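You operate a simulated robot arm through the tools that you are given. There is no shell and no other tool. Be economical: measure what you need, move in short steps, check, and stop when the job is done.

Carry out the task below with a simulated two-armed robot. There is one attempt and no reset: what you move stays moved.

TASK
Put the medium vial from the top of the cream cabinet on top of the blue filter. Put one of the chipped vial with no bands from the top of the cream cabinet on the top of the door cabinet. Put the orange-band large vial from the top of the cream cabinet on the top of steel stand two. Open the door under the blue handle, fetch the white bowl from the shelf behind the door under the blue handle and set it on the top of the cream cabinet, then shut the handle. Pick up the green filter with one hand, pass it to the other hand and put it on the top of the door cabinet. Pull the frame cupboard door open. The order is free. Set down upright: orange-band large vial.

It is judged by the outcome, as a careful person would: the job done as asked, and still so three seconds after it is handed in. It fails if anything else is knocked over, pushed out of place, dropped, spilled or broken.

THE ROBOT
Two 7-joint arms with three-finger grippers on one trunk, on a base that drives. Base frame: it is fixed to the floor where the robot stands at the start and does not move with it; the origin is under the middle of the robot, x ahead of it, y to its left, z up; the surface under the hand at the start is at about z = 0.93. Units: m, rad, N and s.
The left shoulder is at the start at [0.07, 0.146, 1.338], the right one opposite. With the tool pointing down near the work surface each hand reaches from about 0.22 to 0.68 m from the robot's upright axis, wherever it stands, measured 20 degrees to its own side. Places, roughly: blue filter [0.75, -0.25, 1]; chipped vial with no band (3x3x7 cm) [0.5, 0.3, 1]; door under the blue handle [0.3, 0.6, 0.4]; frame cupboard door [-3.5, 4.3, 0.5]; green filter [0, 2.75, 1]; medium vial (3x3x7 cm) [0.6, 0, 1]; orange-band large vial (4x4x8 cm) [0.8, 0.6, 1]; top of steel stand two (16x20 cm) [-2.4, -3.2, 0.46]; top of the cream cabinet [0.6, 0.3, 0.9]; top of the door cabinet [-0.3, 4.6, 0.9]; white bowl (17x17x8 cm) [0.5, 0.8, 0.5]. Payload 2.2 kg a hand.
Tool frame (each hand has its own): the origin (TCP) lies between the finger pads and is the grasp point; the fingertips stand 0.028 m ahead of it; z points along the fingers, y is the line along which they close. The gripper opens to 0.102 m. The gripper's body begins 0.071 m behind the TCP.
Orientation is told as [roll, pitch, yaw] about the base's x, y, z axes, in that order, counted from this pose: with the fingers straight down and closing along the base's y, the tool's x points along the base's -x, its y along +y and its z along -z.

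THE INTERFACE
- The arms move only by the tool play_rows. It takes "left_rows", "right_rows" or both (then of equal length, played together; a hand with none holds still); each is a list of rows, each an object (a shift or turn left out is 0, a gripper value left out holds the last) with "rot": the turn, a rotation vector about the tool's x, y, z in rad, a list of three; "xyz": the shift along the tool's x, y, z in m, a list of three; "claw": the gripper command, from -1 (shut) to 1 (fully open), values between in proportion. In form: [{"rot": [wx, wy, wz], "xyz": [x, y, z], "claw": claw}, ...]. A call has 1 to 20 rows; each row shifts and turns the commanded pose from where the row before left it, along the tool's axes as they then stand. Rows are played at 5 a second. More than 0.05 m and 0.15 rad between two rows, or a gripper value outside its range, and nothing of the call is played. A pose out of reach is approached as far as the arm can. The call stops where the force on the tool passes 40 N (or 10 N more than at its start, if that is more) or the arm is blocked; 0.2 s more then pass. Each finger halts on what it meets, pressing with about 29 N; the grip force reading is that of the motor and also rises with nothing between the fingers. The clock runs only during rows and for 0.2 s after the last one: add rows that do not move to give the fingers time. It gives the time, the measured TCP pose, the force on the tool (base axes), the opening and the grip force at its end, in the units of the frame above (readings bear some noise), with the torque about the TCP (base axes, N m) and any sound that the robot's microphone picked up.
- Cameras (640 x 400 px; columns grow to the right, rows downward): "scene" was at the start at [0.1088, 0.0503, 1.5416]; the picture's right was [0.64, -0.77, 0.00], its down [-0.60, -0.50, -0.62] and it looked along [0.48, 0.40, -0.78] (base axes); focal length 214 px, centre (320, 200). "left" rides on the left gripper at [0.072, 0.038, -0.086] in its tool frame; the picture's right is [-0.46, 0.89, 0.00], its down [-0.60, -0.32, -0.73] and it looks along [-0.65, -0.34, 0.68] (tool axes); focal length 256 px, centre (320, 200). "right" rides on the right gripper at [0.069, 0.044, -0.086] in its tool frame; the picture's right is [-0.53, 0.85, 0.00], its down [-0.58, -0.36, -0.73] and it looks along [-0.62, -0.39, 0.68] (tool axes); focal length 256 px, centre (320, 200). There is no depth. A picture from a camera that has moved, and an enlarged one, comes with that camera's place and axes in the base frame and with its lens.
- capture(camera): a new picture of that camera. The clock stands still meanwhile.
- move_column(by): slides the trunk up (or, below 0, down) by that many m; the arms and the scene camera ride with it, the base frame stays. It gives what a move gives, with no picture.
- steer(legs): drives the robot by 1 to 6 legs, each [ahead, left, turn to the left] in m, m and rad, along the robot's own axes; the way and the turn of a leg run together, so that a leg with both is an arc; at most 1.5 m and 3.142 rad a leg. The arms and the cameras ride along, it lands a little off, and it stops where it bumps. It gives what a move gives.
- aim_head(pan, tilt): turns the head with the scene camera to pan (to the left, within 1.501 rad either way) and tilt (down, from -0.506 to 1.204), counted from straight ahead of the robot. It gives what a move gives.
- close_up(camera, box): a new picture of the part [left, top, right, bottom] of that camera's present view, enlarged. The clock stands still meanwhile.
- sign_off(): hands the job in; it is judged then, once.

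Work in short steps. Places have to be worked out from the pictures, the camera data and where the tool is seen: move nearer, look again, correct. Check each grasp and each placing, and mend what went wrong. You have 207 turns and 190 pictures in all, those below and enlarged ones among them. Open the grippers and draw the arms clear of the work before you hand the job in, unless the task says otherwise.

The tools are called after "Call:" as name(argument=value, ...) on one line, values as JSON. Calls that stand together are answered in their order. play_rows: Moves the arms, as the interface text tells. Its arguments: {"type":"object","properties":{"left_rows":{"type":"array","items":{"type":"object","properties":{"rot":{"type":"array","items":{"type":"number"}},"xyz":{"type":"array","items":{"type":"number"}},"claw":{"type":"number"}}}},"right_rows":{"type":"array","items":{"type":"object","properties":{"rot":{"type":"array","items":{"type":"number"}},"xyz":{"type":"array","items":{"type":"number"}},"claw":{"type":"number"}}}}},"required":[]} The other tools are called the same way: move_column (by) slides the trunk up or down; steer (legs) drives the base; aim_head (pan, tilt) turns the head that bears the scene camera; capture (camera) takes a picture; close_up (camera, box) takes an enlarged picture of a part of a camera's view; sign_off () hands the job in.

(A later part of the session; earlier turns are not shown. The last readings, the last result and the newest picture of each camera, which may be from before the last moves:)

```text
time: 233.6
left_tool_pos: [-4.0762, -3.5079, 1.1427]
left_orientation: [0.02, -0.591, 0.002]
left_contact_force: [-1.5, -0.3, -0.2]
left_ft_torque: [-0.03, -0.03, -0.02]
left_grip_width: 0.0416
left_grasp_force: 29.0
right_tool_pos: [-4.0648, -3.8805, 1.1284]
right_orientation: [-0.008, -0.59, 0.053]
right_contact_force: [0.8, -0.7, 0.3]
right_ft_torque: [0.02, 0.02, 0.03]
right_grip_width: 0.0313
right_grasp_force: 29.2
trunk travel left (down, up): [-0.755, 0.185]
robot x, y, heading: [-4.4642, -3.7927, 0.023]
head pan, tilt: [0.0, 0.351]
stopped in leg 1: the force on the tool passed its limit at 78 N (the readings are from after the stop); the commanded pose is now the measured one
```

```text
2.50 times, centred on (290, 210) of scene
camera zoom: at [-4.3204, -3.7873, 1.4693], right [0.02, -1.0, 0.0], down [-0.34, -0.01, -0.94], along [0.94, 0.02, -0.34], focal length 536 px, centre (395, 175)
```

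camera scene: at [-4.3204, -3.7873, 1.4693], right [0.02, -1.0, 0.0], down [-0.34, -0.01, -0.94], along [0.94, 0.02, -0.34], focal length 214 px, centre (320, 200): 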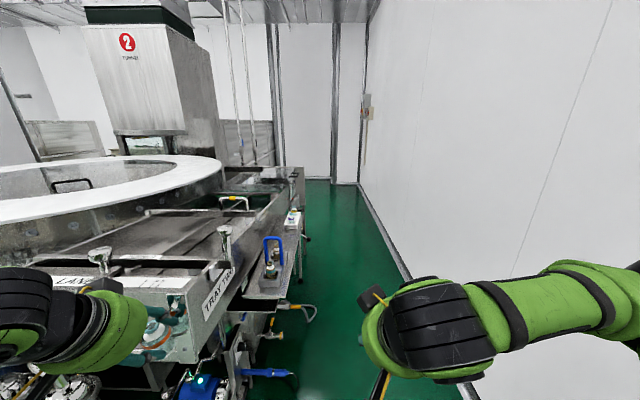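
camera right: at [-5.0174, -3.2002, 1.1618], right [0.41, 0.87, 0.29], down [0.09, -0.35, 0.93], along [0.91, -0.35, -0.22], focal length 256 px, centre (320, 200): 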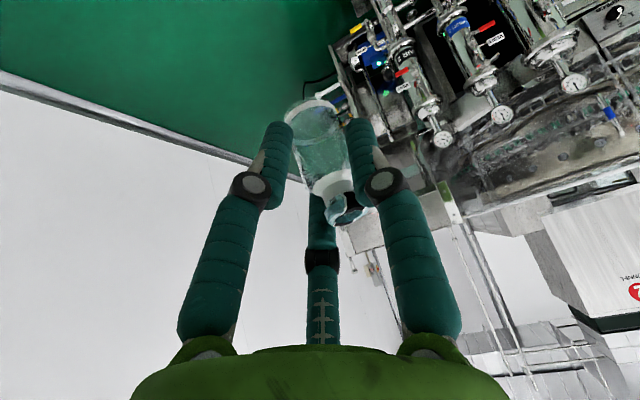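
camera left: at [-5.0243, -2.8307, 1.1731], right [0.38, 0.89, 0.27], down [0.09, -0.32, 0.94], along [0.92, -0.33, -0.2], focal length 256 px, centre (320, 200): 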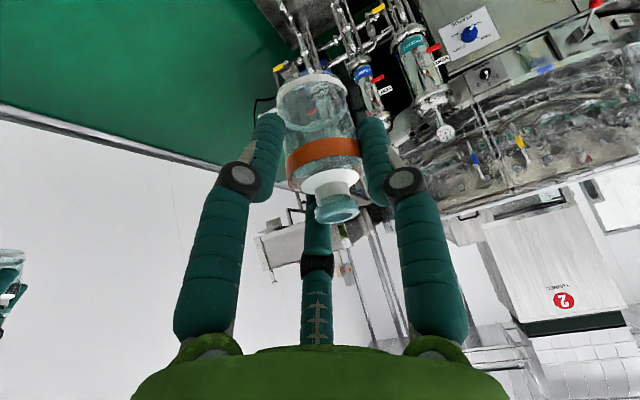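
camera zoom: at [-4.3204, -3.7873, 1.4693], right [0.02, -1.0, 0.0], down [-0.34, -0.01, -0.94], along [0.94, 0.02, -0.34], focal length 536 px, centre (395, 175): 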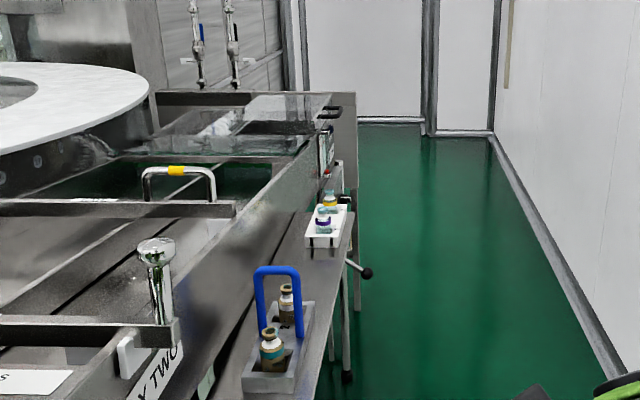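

The left hand bumped a rail of the machine. I back off 0.15 m and check the orange vial.

Call:
steer(legs=[[-0.15, 0, 0]])

Call:
capture(camera="left")

Call:
capture(camera="scene")

```text
time: 235.0
left_tool_pos: [-4.223, -3.5106, 1.1396]
left_orientation: [0.017, -0.587, 0.006]
left_contact_force: [1.2, -0.2, -0.3]
left_ft_torque: [0.01, 0.03, -0.02]
left_grip_width: 0.0415
left_grasp_force: 29.1
right_tool_pos: [-4.2114, -3.8839, 1.1291]
right_orientation: [-0.01, -0.587, 0.053]
right_contact_force: [0.7, -0.3, 0.0]
right_ft_torque: [-0.02, 0.05, 0.01]
right_grip_width: 0.0314
right_grasp_force: 28.8
trunk travel left (down, up): [-0.755, 0.185]
robot x, y, heading: [-4.6112, -3.7954, 0.021]
head pan, tilt: [0.0, 0.351]
```

```text
68 pictures are left
camera left: at [-4.3315, -3.4744, 1.1731], right [0.37, 0.89, 0.27], down [0.1, -0.33, 0.94], along [0.92, -0.32, -0.21], focal length 256 px, centre (320, 200)
```

left: 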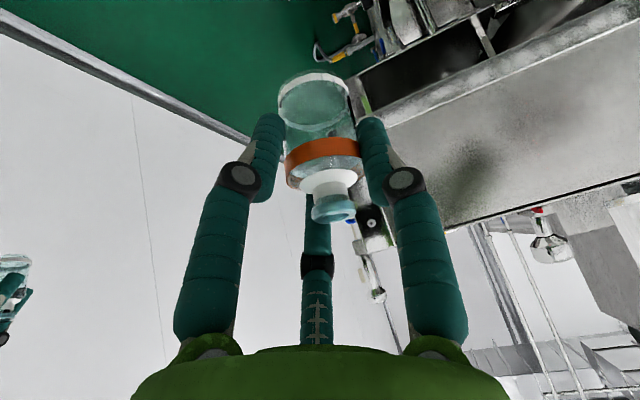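

```text
67 pictures are left
camera scene: at [-4.4663, -3.7892, 1.4688], right [0.02, -1.0, 0.0], down [-0.35, -0.01, -0.94], along [0.94, 0.02, -0.35], focal length 214 px, centre (320, 200)
```

scene: 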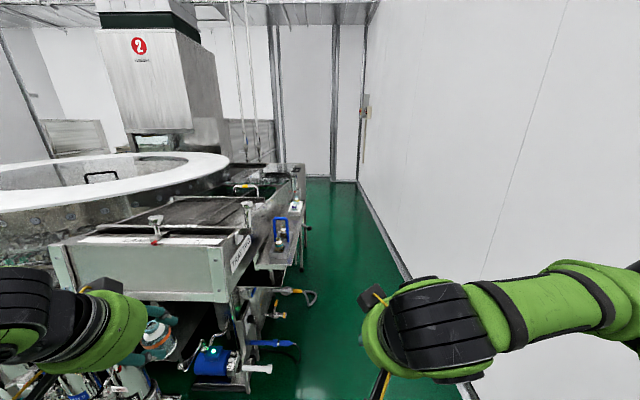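

The vial is fine. Trays of vials sit on low shelves/stands along the machine's south side at z≈0.46. I raise the trunk, shift right 0.26 and drive 1.1 m along the corridor.

Call:
move_column(by=0.18)

Call:
steer(legs=[[0, -0.26, -0.02], [1.1, 0, 0]])

Call:
aim_head(pan=0.5, tilt=0.6)

Call:
capture(camera="scene")

```text
time: 237.0
left_tool_pos: [-4.225, -3.511, 1.3201]
left_orientation: [0.017, -0.591, 0.006]
left_contact_force: [-0.2, 0.2, -0.3]
left_ft_torque: [0.0, 0.03, 0.02]
left_grip_width: 0.0416
left_grasp_force: 28.4
right_tool_pos: [-4.2147, -3.8829, 1.3086]
right_orientation: [-0.01, -0.589, 0.053]
right_contact_force: [-0.2, 0.1, 0.6]
right_ft_torque: [0.02, -0.02, 0.02]
right_grip_width: 0.0314
right_grasp_force: 29.4
trunk travel left (down, up): [-0.935, 0.005]
robot x, y, heading: [-4.6102, -3.7928, 0.021]
head pan, tilt: [0.0, 0.351]
```

```text
time: 244.1
left_tool_pos: [-3.1079, -3.7832, 1.3227]
left_orientation: [0.018, -0.591, -0.022]
left_contact_force: [-1.1, -0.4, -0.2]
left_ft_torque: [-0.02, 0.0, 0.01]
left_grip_width: 0.0416
left_grasp_force: 29.2
right_tool_pos: [-3.1059, -4.1569, 1.3102]
right_orientation: [-0.01, -0.59, 0.029]
right_contact_force: [1.0, 0.1, -0.4]
right_ft_torque: [0.01, -0.01, 0.01]
right_grip_width: 0.0309
right_grasp_force: 28.8
trunk travel left (down, up): [-0.935, 0.005]
robot x, y, heading: [-3.5013, -4.0558, -0.004]
head pan, tilt: [0.0, 0.351]
```

```text
time: 245.1
left_tool_pos: [-3.1069, -3.7843, 1.3225]
left_orientation: [0.016, -0.588, -0.021]
left_contact_force: [-0.4, -0.1, -0.4]
left_ft_torque: [0.0, 0.01, -0.01]
left_grip_width: 0.0414
left_grasp_force: 29.1
right_tool_pos: [-3.1052, -4.1574, 1.3098]
right_orientation: [-0.01, -0.592, 0.03]
right_contact_force: [0.5, 0.2, -0.9]
right_ft_torque: [0.0, 0.01, -0.03]
right_grip_width: 0.0312
right_grasp_force: 28.9
trunk travel left (down, up): [-0.935, 0.005]
robot x, y, heading: [-3.5015, -4.0635, -0.002]
head pan, tilt: [0.499, 0.6]
```

```text
66 pictures are left
camera scene: at [-3.3733, -4.0144, 1.6264], right [0.48, -0.88, 0.0], down [-0.5, -0.27, -0.83], along [0.73, 0.39, -0.56], focal length 214 px, centre (320, 200)
```

scene: 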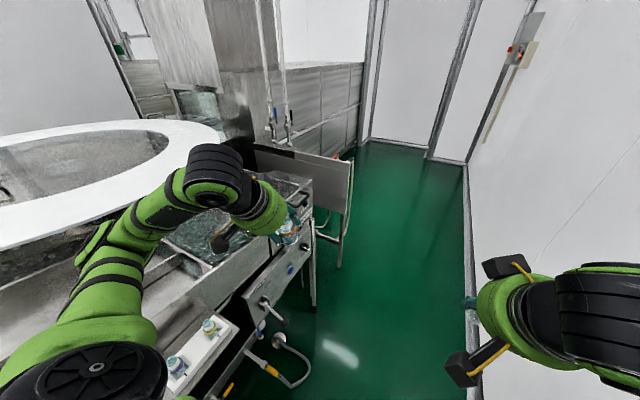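

The stand spot is hidden behind my left hand. I drive 0.85 m further and look left.

Call:
steer(legs=[[0.85, 0, 0]])

Call:
aim_head(pan=1.45, tilt=0.8)

Call:
capture(camera="scene")

```text
time: 249.5
left_tool_pos: [-2.2688, -3.7881, 1.3225]
left_orientation: [0.017, -0.59, -0.024]
left_contact_force: [0.1, -0.6, -0.1]
left_ft_torque: [-0.04, -0.03, -0.01]
left_grip_width: 0.0412
left_grasp_force: 29.1
right_tool_pos: [-2.2676, -4.1613, 1.3094]
right_orientation: [-0.008, -0.591, 0.027]
right_contact_force: [-0.4, 0.4, 0.3]
right_ft_torque: [0.0, 0.0, -0.01]
right_grip_width: 0.0308
right_grasp_force: 29.2
trunk travel left (down, up): [-0.935, 0.005]
robot x, y, heading: [-2.6633, -4.0631, -0.007]
head pan, tilt: [0.499, 0.6]
```

```text
time: 250.8
left_tool_pos: [-2.2667, -3.7881, 1.3214]
left_orientation: [0.017, -0.591, -0.022]
left_contact_force: [0.0, -0.4, -0.3]
left_ft_torque: [0.01, -0.03, -0.04]
left_grip_width: 0.0409
left_grasp_force: 29.2
right_tool_pos: [-2.2647, -4.1597, 1.3092]
right_orientation: [-0.008, -0.589, 0.029]
right_contact_force: [0.9, -0.1, 0.7]
right_ft_torque: [-0.01, 0.03, 0.01]
right_grip_width: 0.031
right_grasp_force: 28.7
trunk travel left (down, up): [-0.935, 0.005]
robot x, y, heading: [-2.6636, -4.061, -0.002]
head pan, tilt: [1.45, 0.799]
```

```text
65 pictures are left
camera scene: at [-2.602, -3.9793, 1.6095], right [0.99, -0.13, 0.0], down [-0.09, -0.71, -0.7], along [0.09, 0.69, -0.72], focal length 214 px, centre (320, 200)
```

scene: 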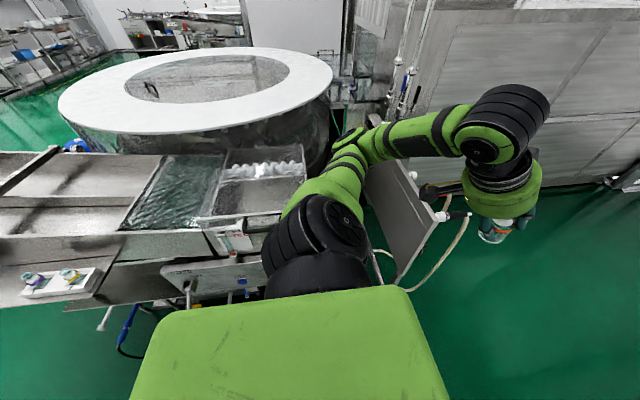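

I move to x≈−2.4 and turn north to face the stand.

Call:
steer(legs=[[0.22, 0, 0], [0, 0, 1.57]])

Call:
aim_head(pan=0.0, tilt=0.8)

Call:
capture(camera="scene")

```text
time: 256.2
left_tool_pos: [-2.7088, -3.664, 1.3226]
left_orientation: [0.019, -0.59, 1.537]
left_contact_force: [-0.3, -0.2, -0.3]
left_ft_torque: [-0.02, 0.01, 0.03]
left_grip_width: 0.0411
left_grasp_force: 28.8
right_tool_pos: [-2.3369, -3.6664, 1.3095]
right_orientation: [-0.009, -0.589, 1.587]
right_contact_force: [-0.1, 0.0, -0.5]
right_ft_torque: [-0.02, 0.0, 0.02]
right_grip_width: 0.0307
right_grasp_force: 28.7
trunk travel left (down, up): [-0.935, 0.005]
robot x, y, heading: [-2.442, -4.0605, 1.554]
head pan, tilt: [1.45, 0.799]
```

```text
time: 257.8
left_tool_pos: [-2.7098, -3.663, 1.3215]
left_orientation: [0.017, -0.59, 1.535]
left_contact_force: [0.5, -0.2, -0.5]
left_ft_torque: [0.0, -0.02, 0.0]
left_grip_width: 0.041
left_grasp_force: 28.3
right_tool_pos: [-2.3376, -3.6658, 1.3097]
right_orientation: [-0.009, -0.591, 1.585]
right_contact_force: [-0.3, 0.1, -0.1]
right_ft_torque: [0.0, 0.01, -0.02]
right_grip_width: 0.0308
right_grasp_force: 28.5
trunk travel left (down, up): [-0.935, 0.005]
robot x, y, heading: [-2.4419, -4.0591, 1.554]
head pan, tilt: [0.0, 0.799]
```

```text
64 pictures are left
camera scene: at [-2.4382, -3.9293, 1.6095], right [1.0, -0.02, 0.0], down [-0.01, -0.72, -0.7], along [0.01, 0.7, -0.72], focal length 214 px, centre (320, 200)
```

scene: 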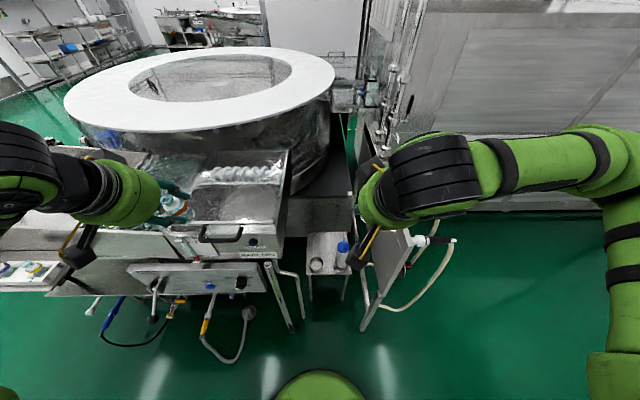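

A small stand appears at (328, 255). I zoom in.

Call:
close_up(camera="scene", box=[270, 200, 390, 320])

```text
3.33 times, centred on (330, 260) of scene
camera zoom: at [-2.4382, -3.9293, 1.6095], right [1.0, -0.02, 0.0], down [-0.01, -0.72, -0.7], along [0.01, 0.7, -0.72], focal length 715 px, centre (287, 0)
```

zoom: 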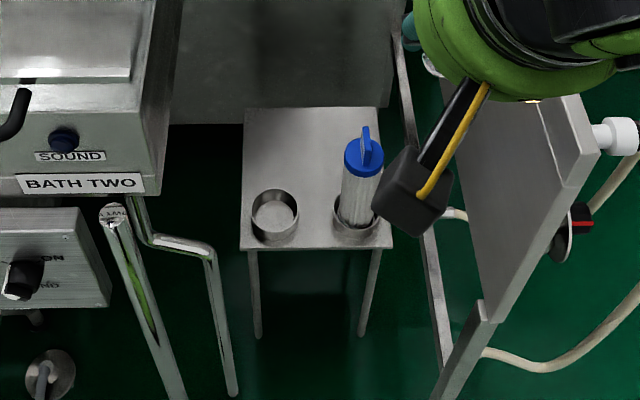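

The stand is found: back half of its top is free; I'll set the orange vial at about (−2.42, −3.22). First I move the right hand up and out to the right, clear of the tilted panel.

Call:
play_rows(right_rows=[{"xyz": [-0.0038, -0.031, -0.0277]}, {"xyz": [-0.0038, -0.031, -0.0277]}, {"xyz": [-0.0038, -0.031, -0.0277]}, {"xyz": [-0.0038, -0.031, -0.0277]}, {"xyz": [-0.0038, -0.031, -0.0277]}, {"xyz": [-0.0038, -0.031, -0.0277]}, {"xyz": [-0.0038, -0.031, -0.0277]}, {"xyz": [-0.0038, -0.031, -0.0277]}, {}])

Call:
steer(legs=[[0.05, -0.165, 0.017]])

Call:
capture(camera="scene")

```text
time: 259.8
left_tool_pos: [-2.7096, -3.6652, 1.3223]
left_orientation: [0.018, -0.591, 1.536]
left_contact_force: [-0.3, 0.2, 1.1]
left_ft_torque: [0.01, -0.01, 0.02]
left_grip_width: 0.041
left_grasp_force: 29.0
right_tool_pos: [-2.088, -3.7631, 1.512]
right_orientation: [-0.009, -0.589, 1.587]
right_contact_force: [-0.4, 0.2, 0.1]
right_ft_torque: [0.0, -0.02, -0.06]
right_grip_width: 0.0305
right_grasp_force: 29.0
trunk travel left (down, up): [-0.935, 0.005]
robot x, y, heading: [-2.4391, -4.0632, 1.557]
head pan, tilt: [0.0, 0.799]
```

```text
time: 261.3
left_tool_pos: [-2.5587, -3.6211, 1.3216]
left_orientation: [0.014, -0.59, 1.558]
left_contact_force: [0.0, -0.4, -0.6]
left_ft_torque: [0.0, -0.02, -0.01]
left_grip_width: 0.0407
left_grasp_force: 28.9
right_tool_pos: [-1.9355, -3.7088, 1.5131]
right_orientation: [-0.014, -0.589, 1.608]
right_contact_force: [-0.6, -0.5, 0.1]
right_ft_torque: [0.03, -0.09, -0.02]
right_grip_width: 0.0306
right_grasp_force: 28.4
trunk travel left (down, up): [-0.935, 0.005]
robot x, y, heading: [-2.2777, -4.0125, 1.576]
head pan, tilt: [0.0, 0.799]
```

```text
62 pictures are left
camera scene: at [-2.2835, -3.8825, 1.6097], right [1.0, 0.0, 0.0], down [0.0, -0.72, -0.7], along [0.0, 0.7, -0.72], focal length 214 px, centre (320, 200)
```

scene: 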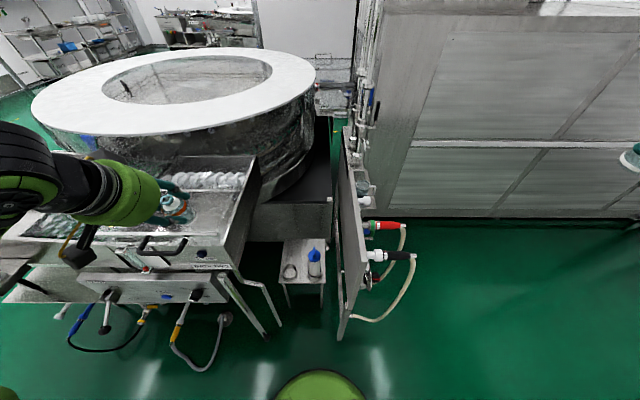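

Clear view now; I zoom for measuring.

Call:
close_up(camera="scene", box=[210, 140, 410, 350])

```text
1.90 times, centred on (310, 245) of scene
camera zoom: at [-2.2835, -3.8825, 1.6097], right [1.0, 0.0, 0.0], down [0.0, -0.72, -0.7], along [0.0, 0.7, -0.72], focal length 408 px, centre (339, 114)
```

zoom: 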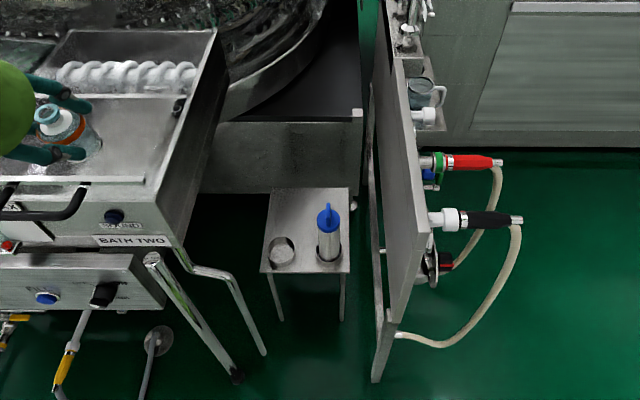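

Corridor over the stand is x∈(−2.63, −2.24). I center the left hand over x=−2.42, drive forward 0.13, and lower the trunk 0.4.

Call:
play_rows(left_rows=[{"xyz": [0, -0.046, 0]}, {"xyz": [0, -0.046, 0]}, {"xyz": [0, -0.046, 0]}, {}])

Call:
steer(legs=[[0.13, 0, 0]])

Call:
move_column(by=-0.4)

Call:
capture(camera="left")

Call:
capture(camera="scene")

```text
time: 262.3
left_tool_pos: [-2.4166, -3.6169, 1.3231]
left_orientation: [0.018, -0.589, 1.555]
left_contact_force: [0.9, 1.1, 0.1]
left_ft_torque: [-0.02, 0.02, -0.02]
left_grip_width: 0.0406
left_grasp_force: 28.8
left hand out of reach, approached as far as the arm can: row 1
right_tool_pos: [-1.9311, -3.7053, 1.5122]
right_orientation: [-0.009, -0.59, 1.604]
right_contact_force: [0.4, 0.0, 0.3]
right_ft_torque: [0.0, 0.0, -0.01]
right_grip_width: 0.0308
right_grasp_force: 28.9
trunk travel left (down, up): [-0.935, 0.005]
robot x, y, heading: [-2.2782, -4.0154, 1.569]
head pan, tilt: [0.0, 0.799]
```

```text
time: 263.6
left_tool_pos: [-2.4161, -3.4893, 1.3262]
left_orientation: [0.018, -0.595, 1.553]
left_contact_force: [0.4, 0.3, -1.5]
left_ft_torque: [0.01, -0.02, -0.02]
left_grip_width: 0.0409
left_grasp_force: 28.8
right_tool_pos: [-1.9315, -3.5815, 1.5121]
right_orientation: [-0.011, -0.594, 1.605]
right_contact_force: [-0.4, -0.6, 0.6]
right_ft_torque: [0.04, 0.01, 0.01]
right_grip_width: 0.0307
right_grasp_force: 29.1
trunk travel left (down, up): [-0.935, 0.005]
robot x, y, heading: [-2.2798, -3.879, 1.574]
head pan, tilt: [0.0, 0.799]
```

```text
time: 266.2
left_tool_pos: [-2.4087, -3.4943, 1.1045]
left_orientation: [0.04, -0.827, 1.543]
left_contact_force: [0.1, -0.5, 0.3]
left_ft_torque: [0.0, -0.02, 0.0]
left_grip_width: 0.0407
left_grasp_force: 28.9
right_tool_pos: [-1.9213, -3.5941, 1.2098]
right_orientation: [0.003, -0.608, 1.6]
right_contact_force: [0.1, -0.1, -0.7]
right_ft_torque: [0.0, 0.03, 0.01]
right_grip_width: 0.0312
right_grasp_force: 28.8
trunk travel left (down, up): [-0.636, 0.304]
robot x, y, heading: [-2.28, -3.8836, 1.577]
head pan, tilt: [0.0, 0.799]
stopped: the arm was blocked; the commanded pose is now the measured one
```

```text
60 pictures are left
camera left: at [-2.4468, -3.6064, 1.11], right [-0.88, 0.31, 0.37], down [0.34, -0.13, 0.93], along [0.34, 0.94, 0.01], focal length 256 px, centre (320, 200)
```

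left: 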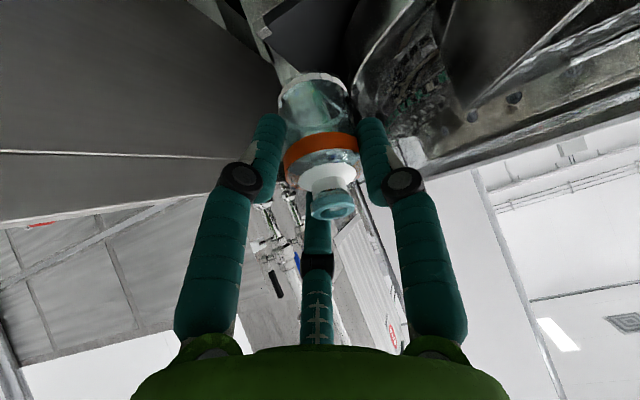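

```text
59 pictures are left
camera scene: at [-2.2654, -3.7697, 1.31], right [1.0, 0.0, -0.01], down [0.0, -0.71, -0.71], along [-0.01, 0.71, -0.71], focal length 214 px, centre (320, 200)
```

scene: 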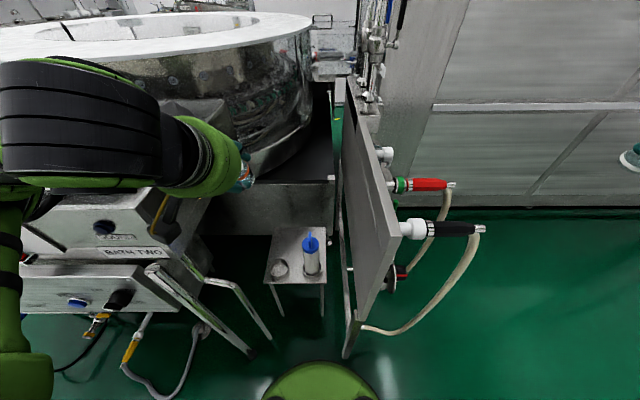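

The folded left forearm touched the bath. I raise the trunk, restore tilt, and extend the arm forward at height first so it becomes straight before descending.

Call:
move_column(by=0.2)

Call:
play_rows(left_rows=[{"rot": [0, 0.12, 0]}, {"rot": [0, 0.11, 0]}, {"xyz": [-0.033, 0, 0.0226]}, {"xyz": [-0.033, 0, 0.0226]}, {"xyz": [-0.033, 0, 0.0226]}, {"xyz": [-0.033, 0, 0.0226]}, {"xyz": [-0.033, 0, 0.0226]}, {"xyz": [-0.033, 0, 0.0226]}, {"xyz": [-0.033, 0, 0.0226]}, {}])

Call:
capture(camera="scene")

Call:
capture(camera="left")

```text
time: 268.4
left_tool_pos: [-2.419, -3.4768, 1.2955]
left_orientation: [0.025, -0.801, 1.551]
left_contact_force: [0.7, 0.4, -0.1]
left_ft_torque: [0.02, 0.01, 0.01]
left_grip_width: 0.0406
left_grasp_force: 29.2
right_tool_pos: [-1.9321, -3.5748, 1.4129]
right_orientation: [-0.009, -0.59, 1.606]
right_contact_force: [0.1, -0.2, 0.0]
right_ft_torque: [0.0, 0.02, 0.02]
right_grip_width: 0.0308
right_grasp_force: 28.9
trunk travel left (down, up): [-0.836, 0.104]
robot x, y, heading: [-2.2809, -3.8805, 1.573]
head pan, tilt: [0.0, 0.799]
```

```text
time: 270.6
left_tool_pos: [-2.42, -3.1965, 1.2867]
left_orientation: [0.022, -0.573, 1.556]
left_contact_force: [0.9, -0.3, -0.2]
left_ft_torque: [0.03, 0.02, -0.02]
left_grip_width: 0.0406
left_grasp_force: 28.8
right_tool_pos: [-1.9335, -3.5759, 1.4132]
right_orientation: [-0.01, -0.589, 1.605]
right_contact_force: [-0.7, -0.4, 0.0]
right_ft_torque: [0.03, -0.02, -0.01]
right_grip_width: 0.0306
right_grasp_force: 29.1
trunk travel left (down, up): [-0.836, 0.104]
robot x, y, heading: [-2.2769, -3.8825, 1.573]
head pan, tilt: [0.0, 0.799]
```

```text
58 pictures are left
camera scene: at [-2.2797, -3.7494, 1.5105], right [1.0, 0.0, 0.0], down [0.0, -0.72, -0.7], along [0.0, 0.7, -0.72], focal length 214 px, centre (320, 200)
```

scene: 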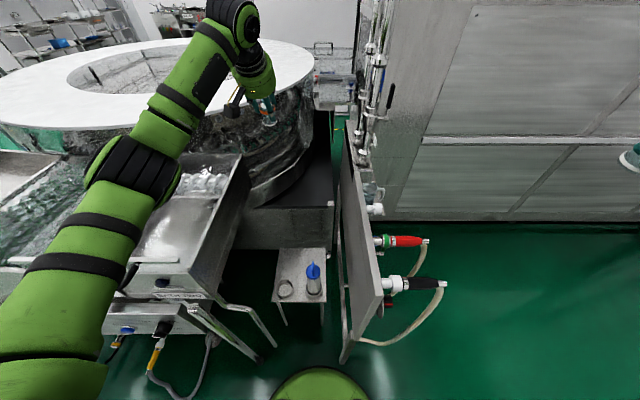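

```text
57 pictures are left
camera left: at [-2.458, -3.3027, 1.3205], right [-0.88, 0.39, 0.27], down [0.33, 0.11, 0.94], along [0.34, 0.91, -0.23], focal length 256 px, centre (320, 200)
```

left: 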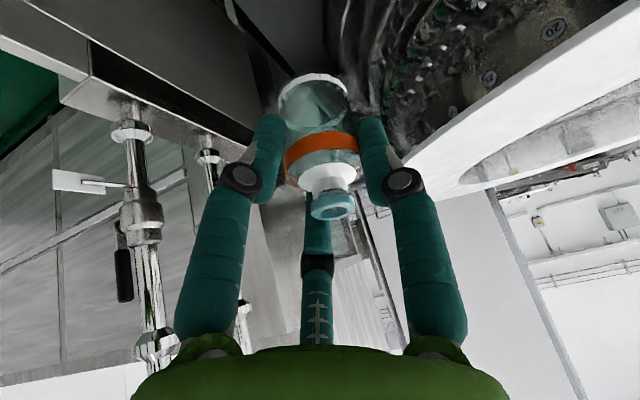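

The elbow bulges left over the bath. I shift the robot 0.14 m right (and 3 cm back), so the arm with its elbow stays within the corridor, and re-center the hand over x≈−2.39; right hand goes up 0.1.

Call:
steer(legs=[[-0.03, -0.145, 0]])

Call:
play_rows(left_rows=[{"xyz": [0, 0.04, 0]}, {"xyz": [0, 0.04, 0]}, {"xyz": [0, 0.035, 0]}, {}], right_rows=[{"xyz": [-0.0188, 0, -0.0275]}, {"xyz": [-0.0188, 0, -0.0275]}, {"xyz": [-0.0188, 0, -0.0275]}, {}])

Call:
move_column(by=-0.2)

Call:
capture(camera="scene")

```text
time: 271.9
left_tool_pos: [-2.2792, -3.2241, 1.2852]
left_orientation: [0.015, -0.57, 1.563]
left_contact_force: [-0.9, 0.6, -0.8]
left_ft_torque: [0.0, -0.03, 0.0]
left_grip_width: 0.0406
left_grasp_force: 29.4
right_tool_pos: [-1.7914, -3.6031, 1.4138]
right_orientation: [-0.015, -0.59, 1.612]
right_contact_force: [-0.7, -0.3, -0.3]
right_ft_torque: [-0.02, -0.04, -0.03]
right_grip_width: 0.0306
right_grasp_force: 28.9
trunk travel left (down, up): [-0.836, 0.104]
robot x, y, heading: [-2.134, -3.9136, 1.577]
head pan, tilt: [0.0, 0.799]
```

```text
time: 272.9
left_tool_pos: [-2.3905, -3.2244, 1.29]
left_orientation: [0.021, -0.573, 1.558]
left_contact_force: [0.2, 0.2, -0.2]
left_ft_torque: [0.02, 0.04, 0.05]
left_grip_width: 0.0403
left_grasp_force: 29.1
right_tool_pos: [-1.7967, -3.583, 1.5029]
right_orientation: [-0.008, -0.591, 1.609]
right_contact_force: [0.1, 0.1, -0.1]
right_ft_torque: [0.04, 0.01, 0.03]
right_grip_width: 0.0307
right_grasp_force: 29.3
right hand out of reach, approached as far as the arm can: row 2, 3
trunk travel left (down, up): [-0.836, 0.104]
robot x, y, heading: [-2.1338, -3.9067, 1.582]
head pan, tilt: [0.0, 0.799]
```

```text
time: 275.1
left_tool_pos: [-2.3914, -3.2251, 1.0888]
left_orientation: [0.02, -0.573, 1.559]
left_contact_force: [0.3, 0.3, -0.4]
left_ft_torque: [-0.02, -0.03, 0.0]
left_grip_width: 0.0404
left_grasp_force: 29.0
right_tool_pos: [-1.7979, -3.5825, 1.3039]
right_orientation: [-0.011, -0.592, 1.61]
right_contact_force: [0.0, 1.1, 0.2]
right_ft_torque: [-0.02, 0.0, 0.01]
right_grip_width: 0.0311
right_grasp_force: 28.7
trunk travel left (down, up): [-0.636, 0.304]
robot x, y, heading: [-2.133, -3.91, 1.574]
head pan, tilt: [0.0, 0.799]
```

```text
56 pictures are left
camera scene: at [-2.1339, -3.7779, 1.3105], right [1.0, 0.01, 0.0], down [0.0, -0.72, -0.7], along [0.0, 0.7, -0.72], focal length 214 px, centre (320, 200)
```

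scene: 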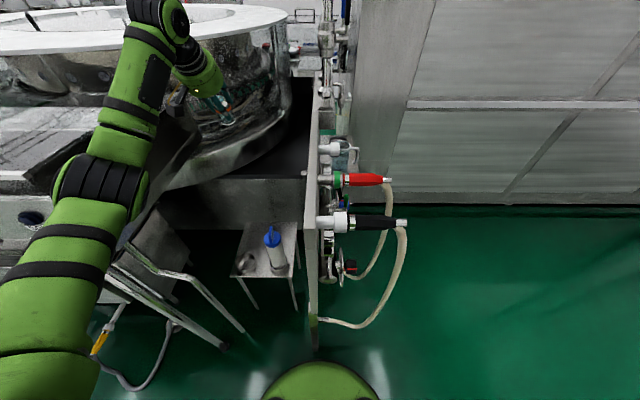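

Elbow now stays near x≈−2.46. I lower the left hand 0.2 m with the arm, then the trunk 0.14.

Call:
play_rows(left_rows=[{"xyz": [0.0259, 0, 0.0309]}, {"xyz": [0.0259, 0, 0.0309]}, {"xyz": [0.0259, 0, 0.0309]}, {"xyz": [0.0259, 0, 0.0309]}, {"xyz": [0.0259, 0, 0.0309]}, {}])

Call:
move_column(by=-0.14)

Call:
capture(camera="scene")

Call:
capture(camera="left")

```text
time: 276.5
left_tool_pos: [-2.3932, -3.249, 0.8912]
left_orientation: [0.018, -0.573, 1.56]
left_contact_force: [0.3, 0.5, 0.1]
left_ft_torque: [0.01, 0.01, -0.03]
left_grip_width: 0.0405
left_grasp_force: 29.2
right_tool_pos: [-1.7984, -3.584, 1.3042]
right_orientation: [-0.008, -0.594, 1.61]
right_contact_force: [0.1, -0.2, 0.4]
right_ft_torque: [0.01, 0.03, 0.02]
right_grip_width: 0.0308
right_grasp_force: 29.1
trunk travel left (down, up): [-0.636, 0.304]
robot x, y, heading: [-2.1321, -3.9052, 1.575]
head pan, tilt: [0.0, 0.799]
```

```text
time: 278.2
left_tool_pos: [-2.3937, -3.2498, 0.7522]
left_orientation: [0.018, -0.572, 1.56]
left_contact_force: [0.1, -0.3, 0.5]
left_ft_torque: [0.01, -0.02, 0.03]
left_grip_width: 0.0403
left_grasp_force: 29.2
right_tool_pos: [-1.7989, -3.5843, 1.1634]
right_orientation: [-0.01, -0.591, 1.608]
right_contact_force: [-0.9, -0.7, 0.1]
right_ft_torque: [0.02, 0.0, 0.0]
right_grip_width: 0.031
right_grasp_force: 28.8
trunk travel left (down, up): [-0.496, 0.444]
robot x, y, heading: [-2.1322, -3.9125, 1.577]
head pan, tilt: [0.0, 0.799]
```

```text
55 pictures are left
camera scene: at [-2.1339, -3.778, 1.1705], right [1.0, 0.01, 0.0], down [0.0, -0.72, -0.7], along [0.0, 0.7, -0.72], focal length 214 px, centre (320, 200)
```

scene: 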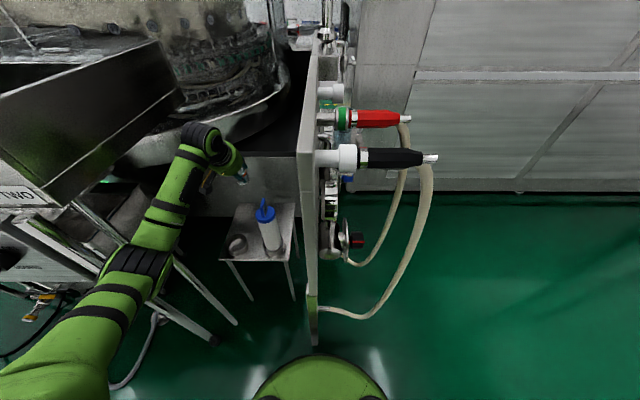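

```text
54 pictures are left
camera left: at [-2.4313, -3.3565, 0.7858], right [-0.88, 0.39, 0.27], down [0.33, 0.11, 0.94], along [0.34, 0.91, -0.23], focal length 256 px, centre (320, 200)
```

left: 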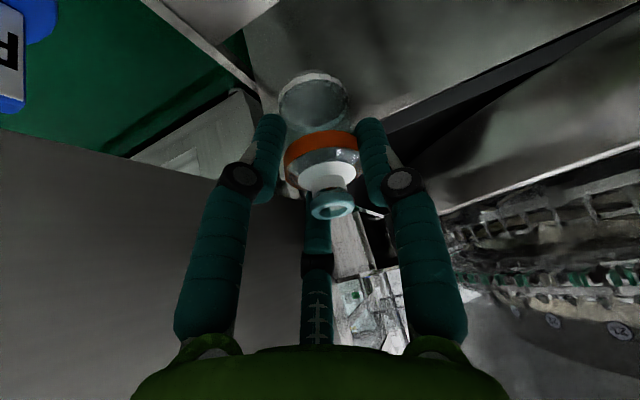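

The arm fits. But the vial has turned ~35° in the grip (top toward me). I rotate the hand toward vertical by 0.42 rad to bring the vial near upright, then look.

Call:
play_rows(left_rows=[{"xyz": [0.0168, 0, -0.0108]}, {"rot": [0, 0.14, 0]}, {"rot": [0, 0.14, 0]}, {"rot": [0, 0.14, 0]}, {}])

Call:
capture(camera="left")

Call:
close_up(camera="scene", box=[160, 100, 320, 310])

```text
time: 279.4
left_tool_pos: [-2.3944, -3.269, 0.7517]
left_orientation: [0.015, -0.151, 1.567]
left_contact_force: [0.0, 0.2, -0.7]
left_ft_torque: [0.01, -0.02, 0.0]
left_grip_width: 0.0404
left_grasp_force: 28.6
right_tool_pos: [-1.798, -3.5835, 1.1653]
right_orientation: [-0.011, -0.591, 1.609]
right_contact_force: [-0.2, 0.6, -0.1]
right_ft_torque: [0.01, 0.02, -0.01]
right_grip_width: 0.031
right_grasp_force: 29.5
trunk travel left (down, up): [-0.496, 0.444]
robot x, y, heading: [-2.1313, -3.9116, 1.575]
head pan, tilt: [0.0, 0.799]
```

```text
53 pictures are left
camera left: at [-2.431, -3.3535, 0.8266], right [-0.88, 0.46, 0.08], down [0.33, 0.49, 0.81], along [0.33, 0.74, -0.58], focal length 256 px, centre (320, 200)
```

left: 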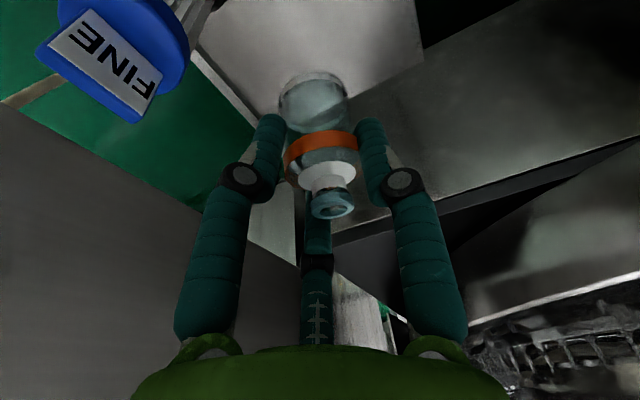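

```text
1.90 times, centred on (240, 205) of scene
camera zoom: at [-2.1342, -3.778, 1.1705], right [1.0, 0.01, 0.0], down [0.0, -0.72, -0.7], along [0.0, 0.7, -0.72], focal length 408 px, centre (472, 190)
```

zoom: 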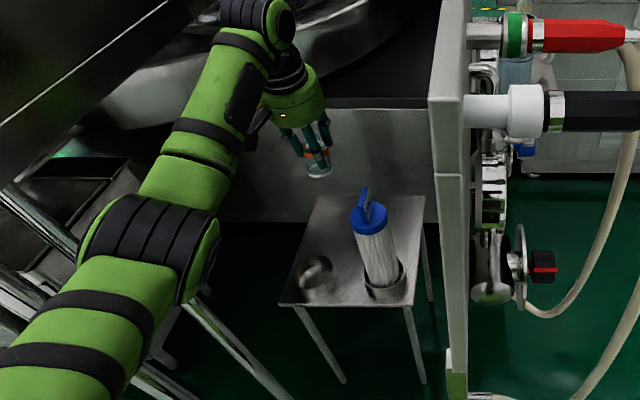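

Vial is near upright now and over the free spot. I lower the trunk 0.12 m, then the arm 0.09 m.

Call:
move_column(by=-0.12)

Call:
play_rows(left_rows=[{"xyz": [0.0025, 0, 0.03]}, {"xyz": [0.0025, 0, 0.03]}, {"xyz": [0.0025, 0, 0.025]}, {}])

Call:
capture(camera="left")

Call:
close_up(camera="scene", box=[160, 80, 320, 290])

```text
time: 280.9
left_tool_pos: [-2.3942, -3.2698, 0.6322]
left_orientation: [0.016, -0.152, 1.569]
left_contact_force: [-0.2, -0.1, -0.6]
left_ft_torque: [0.0, -0.01, 0.0]
left_grip_width: 0.0405
left_grasp_force: 29.1
right_tool_pos: [-1.7987, -3.5836, 1.045]
right_orientation: [-0.01, -0.591, 1.608]
right_contact_force: [-0.7, 0.0, -0.2]
right_ft_torque: [-0.02, 0.02, 0.03]
right_grip_width: 0.0307
right_grasp_force: 29.2
trunk travel left (down, up): [-0.376, 0.564]
robot x, y, heading: [-2.1338, -3.9092, 1.578]
head pan, tilt: [0.0, 0.799]
```

```text
time: 281.9
left_tool_pos: [-2.3952, -3.2647, 0.5475]
left_orientation: [0.018, -0.151, 1.568]
left_contact_force: [-0.4, -0.1, 0.8]
left_ft_torque: [0.0, 0.0, 0.01]
left_grip_width: 0.0403
left_grasp_force: 29.0
right_tool_pos: [-1.7976, -3.5823, 1.0446]
right_orientation: [-0.008, -0.592, 1.609]
right_contact_force: [0.2, 0.6, -0.1]
right_ft_torque: [0.01, -0.03, -0.01]
right_grip_width: 0.0309
right_grasp_force: 28.7
trunk travel left (down, up): [-0.376, 0.564]
robot x, y, heading: [-2.1333, -3.9083, 1.583]
head pan, tilt: [0.0, 0.799]
```

```text
51 pictures are left
camera left: at [-2.4327, -3.3482, 0.6219], right [-0.88, 0.46, 0.09], down [0.33, 0.49, 0.81], along [0.33, 0.74, -0.58], focal length 256 px, centre (320, 200)
```

left: 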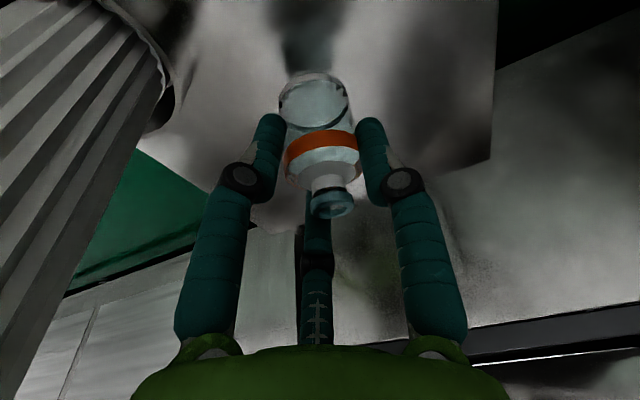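

```text
1.90 times, centred on (240, 185) of scene
camera zoom: at [-2.1338, -3.7779, 1.0505], right [1.0, 0.01, 0.0], down [0.0, -0.72, -0.7], along [0.0, 0.7, -0.72], focal length 408 px, centre (472, 229)
```

zoom: 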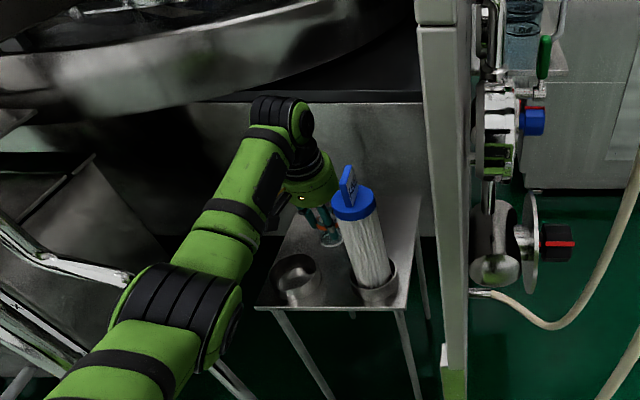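

Nearly there; I lower in small steps until contact.

Call:
play_rows(left_rows=[{"xyz": [0.001, 0, 0.008]}, {}, {"xyz": [0.001, 0, 0.008]}, {}, {"xyz": [0.001, 0, 0.006]}, {}])

Call:
capture(camera="left")

```text
time: 283.3
left_tool_pos: [-2.3965, -3.2628, 0.5247]
left_orientation: [0.016, -0.152, 1.567]
left_contact_force: [0.0, -0.9, -0.6]
left_ft_torque: [-0.01, 0.01, 0.01]
left_grip_width: 0.0402
left_grasp_force: 29.3
right_tool_pos: [-1.7986, -3.5829, 1.0449]
right_orientation: [-0.01, -0.591, 1.608]
right_contact_force: [0.1, 0.0, -0.6]
right_ft_torque: [0.02, 0.01, -0.01]
right_grip_width: 0.0309
right_grasp_force: 29.4
trunk travel left (down, up): [-0.376, 0.564]
robot x, y, heading: [-2.1344, -3.9137, 1.573]
head pan, tilt: [0.0, 0.799]
```

```text
49 pictures are left
camera left: at [-2.4328, -3.3475, 0.5993], right [-0.88, 0.46, 0.09], down [0.33, 0.49, 0.81], along [0.33, 0.74, -0.58], focal length 256 px, centre (320, 200)
```

left: 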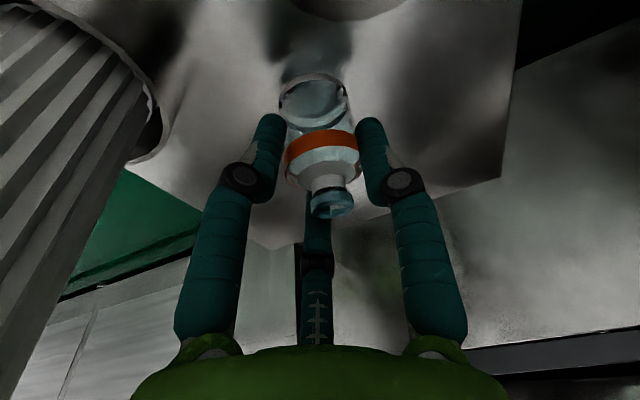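

Still free; continue down.

Call:
play_rows(left_rows=[{"xyz": [0.0008, 0, 0.005]}, {}, {"xyz": [0.0008, 0, 0.005]}, {}, {"xyz": [0.0006, 0, 0.004]}, {}])

```text
time: 284.7
left_tool_pos: [-2.3939, -3.2639, 0.5133]
left_orientation: [0.017, -0.156, 1.567]
left_contact_force: [-1.4, -3.0, 16.1]
left_ft_torque: [0.06, 0.0, -0.02]
left_grip_width: 0.0399
left_grasp_force: 29.3
right_tool_pos: [-1.797, -3.5868, 1.045]
right_orientation: [-0.011, -0.595, 1.609]
right_contact_force: [0.5, 0.0, -0.9]
right_ft_torque: [-0.02, 0.02, -0.01]
right_grip_width: 0.0311
right_grasp_force: 28.9
trunk travel left (down, up): [-0.376, 0.564]
robot x, y, heading: [-2.1333, -3.9077, 1.58]
head pan, tilt: [0.0, 0.799]
```

Contact (16 N up). I look at it before releasing.

Call:
capture(camera="left")

```text
48 pictures are left
camera left: at [-2.4319, -3.3492, 0.5874], right [-0.88, 0.46, 0.09], down [0.33, 0.48, 0.81], along [0.33, 0.75, -0.58], focal length 256 px, centre (320, 200)
```

left: 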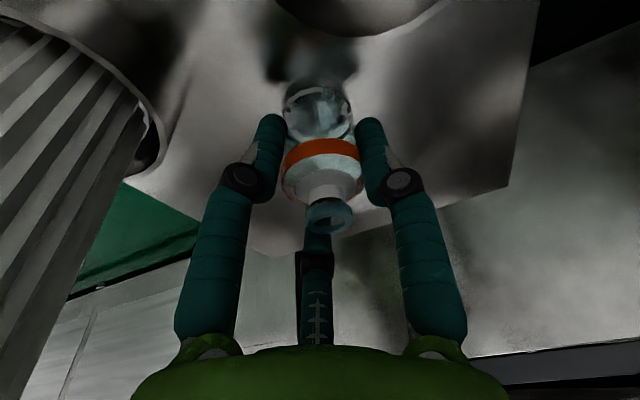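

The vial looks upright on the stand. I relieve a little pressure, open slowly and look.

Call:
play_rows(left_rows=[{"xyz": [-0.0002, 0, -0.002]}, {"claw": -0.1}, {"claw": 0.15}, {}, {}])

Call:
capture(camera="left")

```text
time: 285.9
left_tool_pos: [-2.3951, -3.2633, 0.5126]
left_orientation: [0.015, -0.153, 1.567]
left_contact_force: [0.8, -1.4, -0.3]
left_ft_torque: [0.01, 0.01, -0.01]
left_grip_width: 0.0587
left_grasp_force: 0.0
right_tool_pos: [-1.7985, -3.5827, 1.0444]
right_orientation: [-0.009, -0.592, 1.61]
right_contact_force: [-0.4, 1.2, 0.1]
right_ft_torque: [0.0, 0.01, 0.03]
right_grip_width: 0.0309
right_grasp_force: 29.4
trunk travel left (down, up): [-0.376, 0.564]
robot x, y, heading: [-2.135, -3.9103, 1.574]
head pan, tilt: [0.0, 0.799]
```

```text
47 pictures are left
camera left: at [-2.4324, -3.3479, 0.5871], right [-0.88, 0.46, 0.08], down [0.33, 0.49, 0.81], along [0.33, 0.74, -0.58], focal length 256 px, centre (320, 200)
```

left: 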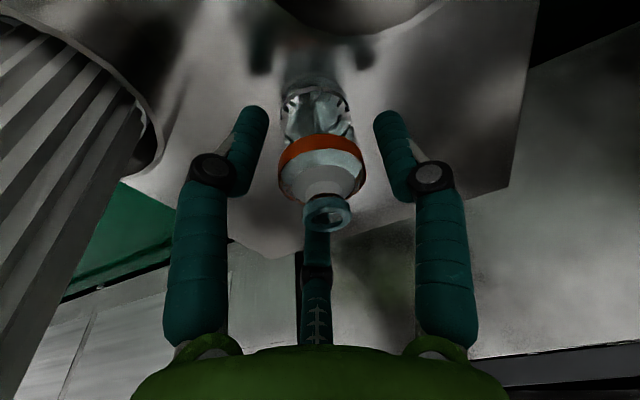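

It stands free. I withdraw straight up along the tool, then raise the trunk.

Call:
play_rows(left_rows=[{"claw": 0.5}, {"xyz": [0, 0, -0.02]}, {"xyz": [0, 0, -0.03]}, {"xyz": [0, 0, -0.04]}, {"xyz": [0, 0, -0.04]}, {}])

Call:
capture(camera="left")

```text
time: 287.3
left_tool_pos: [-2.3929, -3.2847, 0.6399]
left_orientation: [0.017, -0.152, 1.57]
left_contact_force: [-0.5, 0.4, 0.1]
left_ft_torque: [-0.02, -0.03, 0.03]
left_grip_width: 0.0765
left_grasp_force: 0.0
right_tool_pos: [-1.7984, -3.5825, 1.0439]
right_orientation: [-0.012, -0.59, 1.61]
right_contact_force: [-0.2, -0.6, -0.6]
right_ft_torque: [-0.03, 0.03, 0.0]
right_grip_width: 0.0309
right_grasp_force: 28.8
trunk travel left (down, up): [-0.376, 0.564]
robot x, y, heading: [-2.1307, -3.9099, 1.575]
head pan, tilt: [0.0, 0.799]
```

```text
46 pictures are left
camera left: at [-2.4301, -3.3682, 0.7148], right [-0.88, 0.46, 0.08], down [0.33, 0.49, 0.81], along [0.33, 0.74, -0.58], focal length 256 px, centre (320, 200)
```

left: 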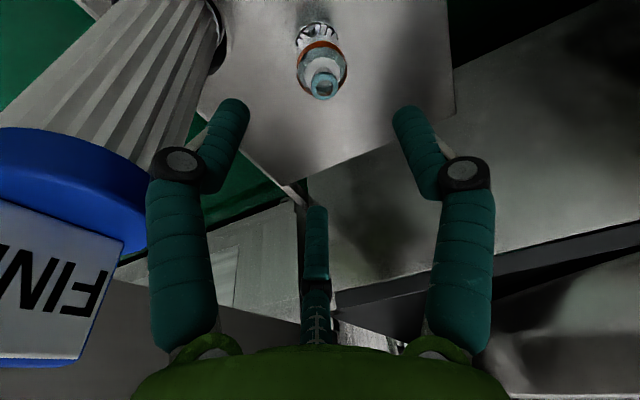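

The orange vial stands upright on stand two. I draw the left hand in, raise the trunk, and drive back along the corridor (heading west).

Call:
move_column(by=0.4)

Call:
play_rows(left_rows=[{"xyz": [0.035, 0, -0.03]}, {"xyz": [0.035, 0, -0.03]}, {"xyz": [0.035, 0, -0.03]}, {"xyz": [0.035, 0, -0.03]}, {"xyz": [0.035, 0, -0.03]}, {"xyz": [0.035, 0, -0.02]}, {}])

Call:
steer(legs=[[-0.15, 0, 0], [0, 0, 1.57], [1.5, 0, 0], [1.3, 0, 0], [0.47, -0.86, 0], [0.45, -1.25, 0]])

Call:
capture(camera="right")

```text
time: 291.1
left_tool_pos: [-2.3921, -3.2844, 1.0394]
left_orientation: [0.018, -0.152, 1.567]
left_contact_force: [-0.3, 0.0, -0.6]
left_ft_torque: [0.0, 0.0, -0.01]
left_grip_width: 0.0764
left_grasp_force: 0.1
right_tool_pos: [-1.7979, -3.5835, 1.4436]
right_orientation: [-0.009, -0.591, 1.609]
right_contact_force: [-0.4, -0.3, -0.8]
right_ft_torque: [-0.01, 0.01, 0.02]
right_grip_width: 0.0306
right_grasp_force: 28.5
trunk travel left (down, up): [-0.776, 0.164]
robot x, y, heading: [-2.1373, -3.9121, 1.573]
head pan, tilt: [0.0, 0.799]
```

```text
time: 292.7
left_tool_pos: [-2.3874, -3.5184, 1.1759]
left_orientation: [0.017, -0.152, 1.568]
left_contact_force: [-0.8, 0.6, 0.2]
left_ft_torque: [-0.02, 0.03, 0.0]
left_grip_width: 0.0765
left_grasp_force: 0.1
right_tool_pos: [-1.7985, -3.5827, 1.4439]
right_orientation: [-0.011, -0.59, 1.61]
right_contact_force: [0.2, -0.2, -0.1]
right_ft_torque: [-0.03, 0.0, 0.01]
right_grip_width: 0.0309
right_grasp_force: 29.0
trunk travel left (down, up): [-0.776, 0.164]
robot x, y, heading: [-2.1307, -3.9118, 1.574]
head pan, tilt: [0.0, 0.799]
```

```text
time: 321.9
left_tool_pos: [-6.269, -2.2752, 1.1759]
left_orientation: [0.018, -0.151, -3.122]
left_contact_force: [-0.5, -1.2, 0.3]
left_ft_torque: [0.05, 0.03, -0.01]
left_grip_width: 0.0765
left_grasp_force: 0.0
right_tool_pos: [-6.216, -1.6857, 1.4439]
right_orientation: [-0.01, -0.591, -3.08]
right_contact_force: [0.9, 0.0, -0.3]
right_ft_torque: [-0.03, 0.0, 0.0]
right_grip_width: 0.0302
right_grasp_force: 29.1
trunk travel left (down, up): [-0.776, 0.164]
robot x, y, heading: [-5.8834, -2.0112, -3.108]
head pan, tilt: [0.0, 0.799]
```

```text
45 pictures are left
camera right: at [-6.1086, -1.7245, 1.4762], right [-0.4, -0.87, 0.29], down [-0.09, 0.35, 0.93], along [-0.91, 0.34, -0.22], focal length 256 px, centre (320, 200)
```

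right: 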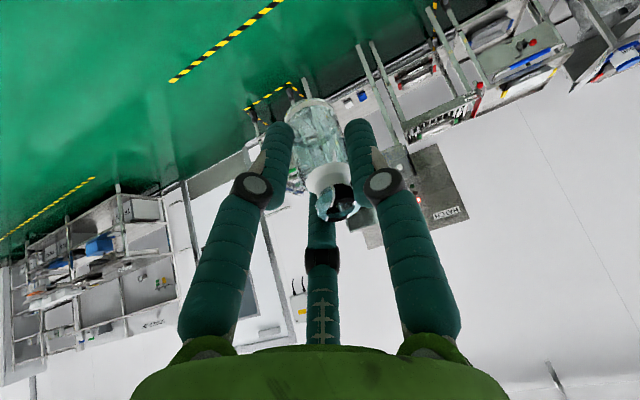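

Vial still held though leaning; I rotate the right hand toward vertical to compensate, then drive north to y≈−0.55, east a bit and face north.

Call:
play_rows(right_rows=[{"rot": [0, 0.14, 0]}, {"rot": [0, 0.14, 0]}, {"rot": [0, 0.12, 0]}, {}])

Call:
steer(legs=[[0, -1.45, -0.03], [-1.0, 0, 0], [0, 0, -1.57]])

Call:
aim_head(pan=-0.3, tilt=0.3)

Call:
capture(camera="scene")

```text
time: 322.9
left_tool_pos: [-6.2686, -2.2745, 1.1762]
left_orientation: [0.017, -0.151, -3.123]
left_contact_force: [-0.1, -0.1, -0.9]
left_ft_torque: [0.0, 0.02, 0.02]
left_grip_width: 0.0766
left_grasp_force: 0.1
right_tool_pos: [-6.2528, -1.7057, 1.4226]
right_orientation: [-0.007, -0.189, -3.086]
right_contact_force: [0.0, 0.0, -0.5]
right_ft_torque: [-0.03, 0.06, 0.02]
right_grip_width: 0.0305
right_grasp_force: 28.7
right hand out of reach, approached as far as the arm can: row 1, 2, 3
trunk travel left (down, up): [-0.776, 0.164]
robot x, y, heading: [-5.8853, -2.0132, -3.113]
head pan, tilt: [0.0, 0.799]
```

```text
time: 338.8
left_tool_pos: [-5.156, -0.1613, 1.177]
left_orientation: [0.017, -0.155, 1.567]
left_contact_force: [-0.2, -0.2, 0.5]
left_ft_torque: [0.0, 0.03, -0.01]
left_grip_width: 0.0765
left_grasp_force: 0.2
right_tool_pos: [-4.5858, -0.1906, 1.4221]
right_orientation: [-0.007, -0.19, 1.604]
right_contact_force: [0.3, -0.4, -0.2]
right_ft_torque: [-0.02, 0.02, 0.03]
right_grip_width: 0.0305
right_grasp_force: 28.6
trunk travel left (down, up): [-0.776, 0.164]
robot x, y, heading: [-4.9027, -0.5544, 1.576]
head pan, tilt: [0.0, 0.799]
```

```text
time: 339.7
left_tool_pos: [-5.1549, -0.1629, 1.1772]
left_orientation: [0.017, -0.151, 1.569]
left_contact_force: [0.5, 0.2, -0.4]
left_ft_torque: [0.01, 0.0, 0.03]
left_grip_width: 0.0765
left_grasp_force: 0.1
right_tool_pos: [-4.5847, -0.1916, 1.4223]
right_orientation: [-0.008, -0.193, 1.603]
right_contact_force: [0.1, 0.9, 0.1]
right_ft_torque: [-0.03, -0.01, 0.01]
right_grip_width: 0.0304
right_grasp_force: 29.3
trunk travel left (down, up): [-0.776, 0.164]
robot x, y, heading: [-4.9005, -0.5549, 1.574]
head pan, tilt: [-0.3, 0.3]
```

```text
44 pictures are left
camera scene: at [-4.8745, -0.4133, 1.4947], right [0.96, -0.29, 0.0], down [-0.09, -0.28, -0.95], along [0.28, 0.91, -0.3], focal length 214 px, centre (320, 200)
```

scene: 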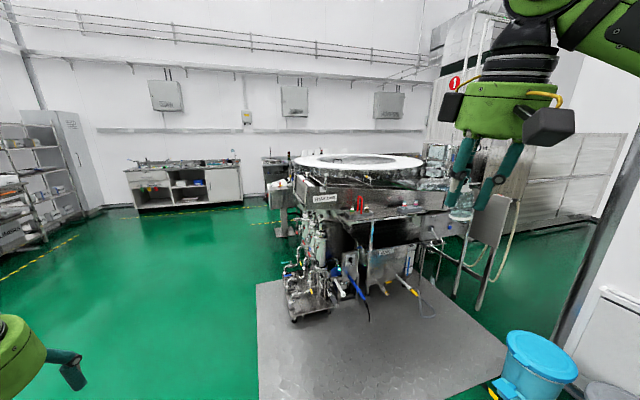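

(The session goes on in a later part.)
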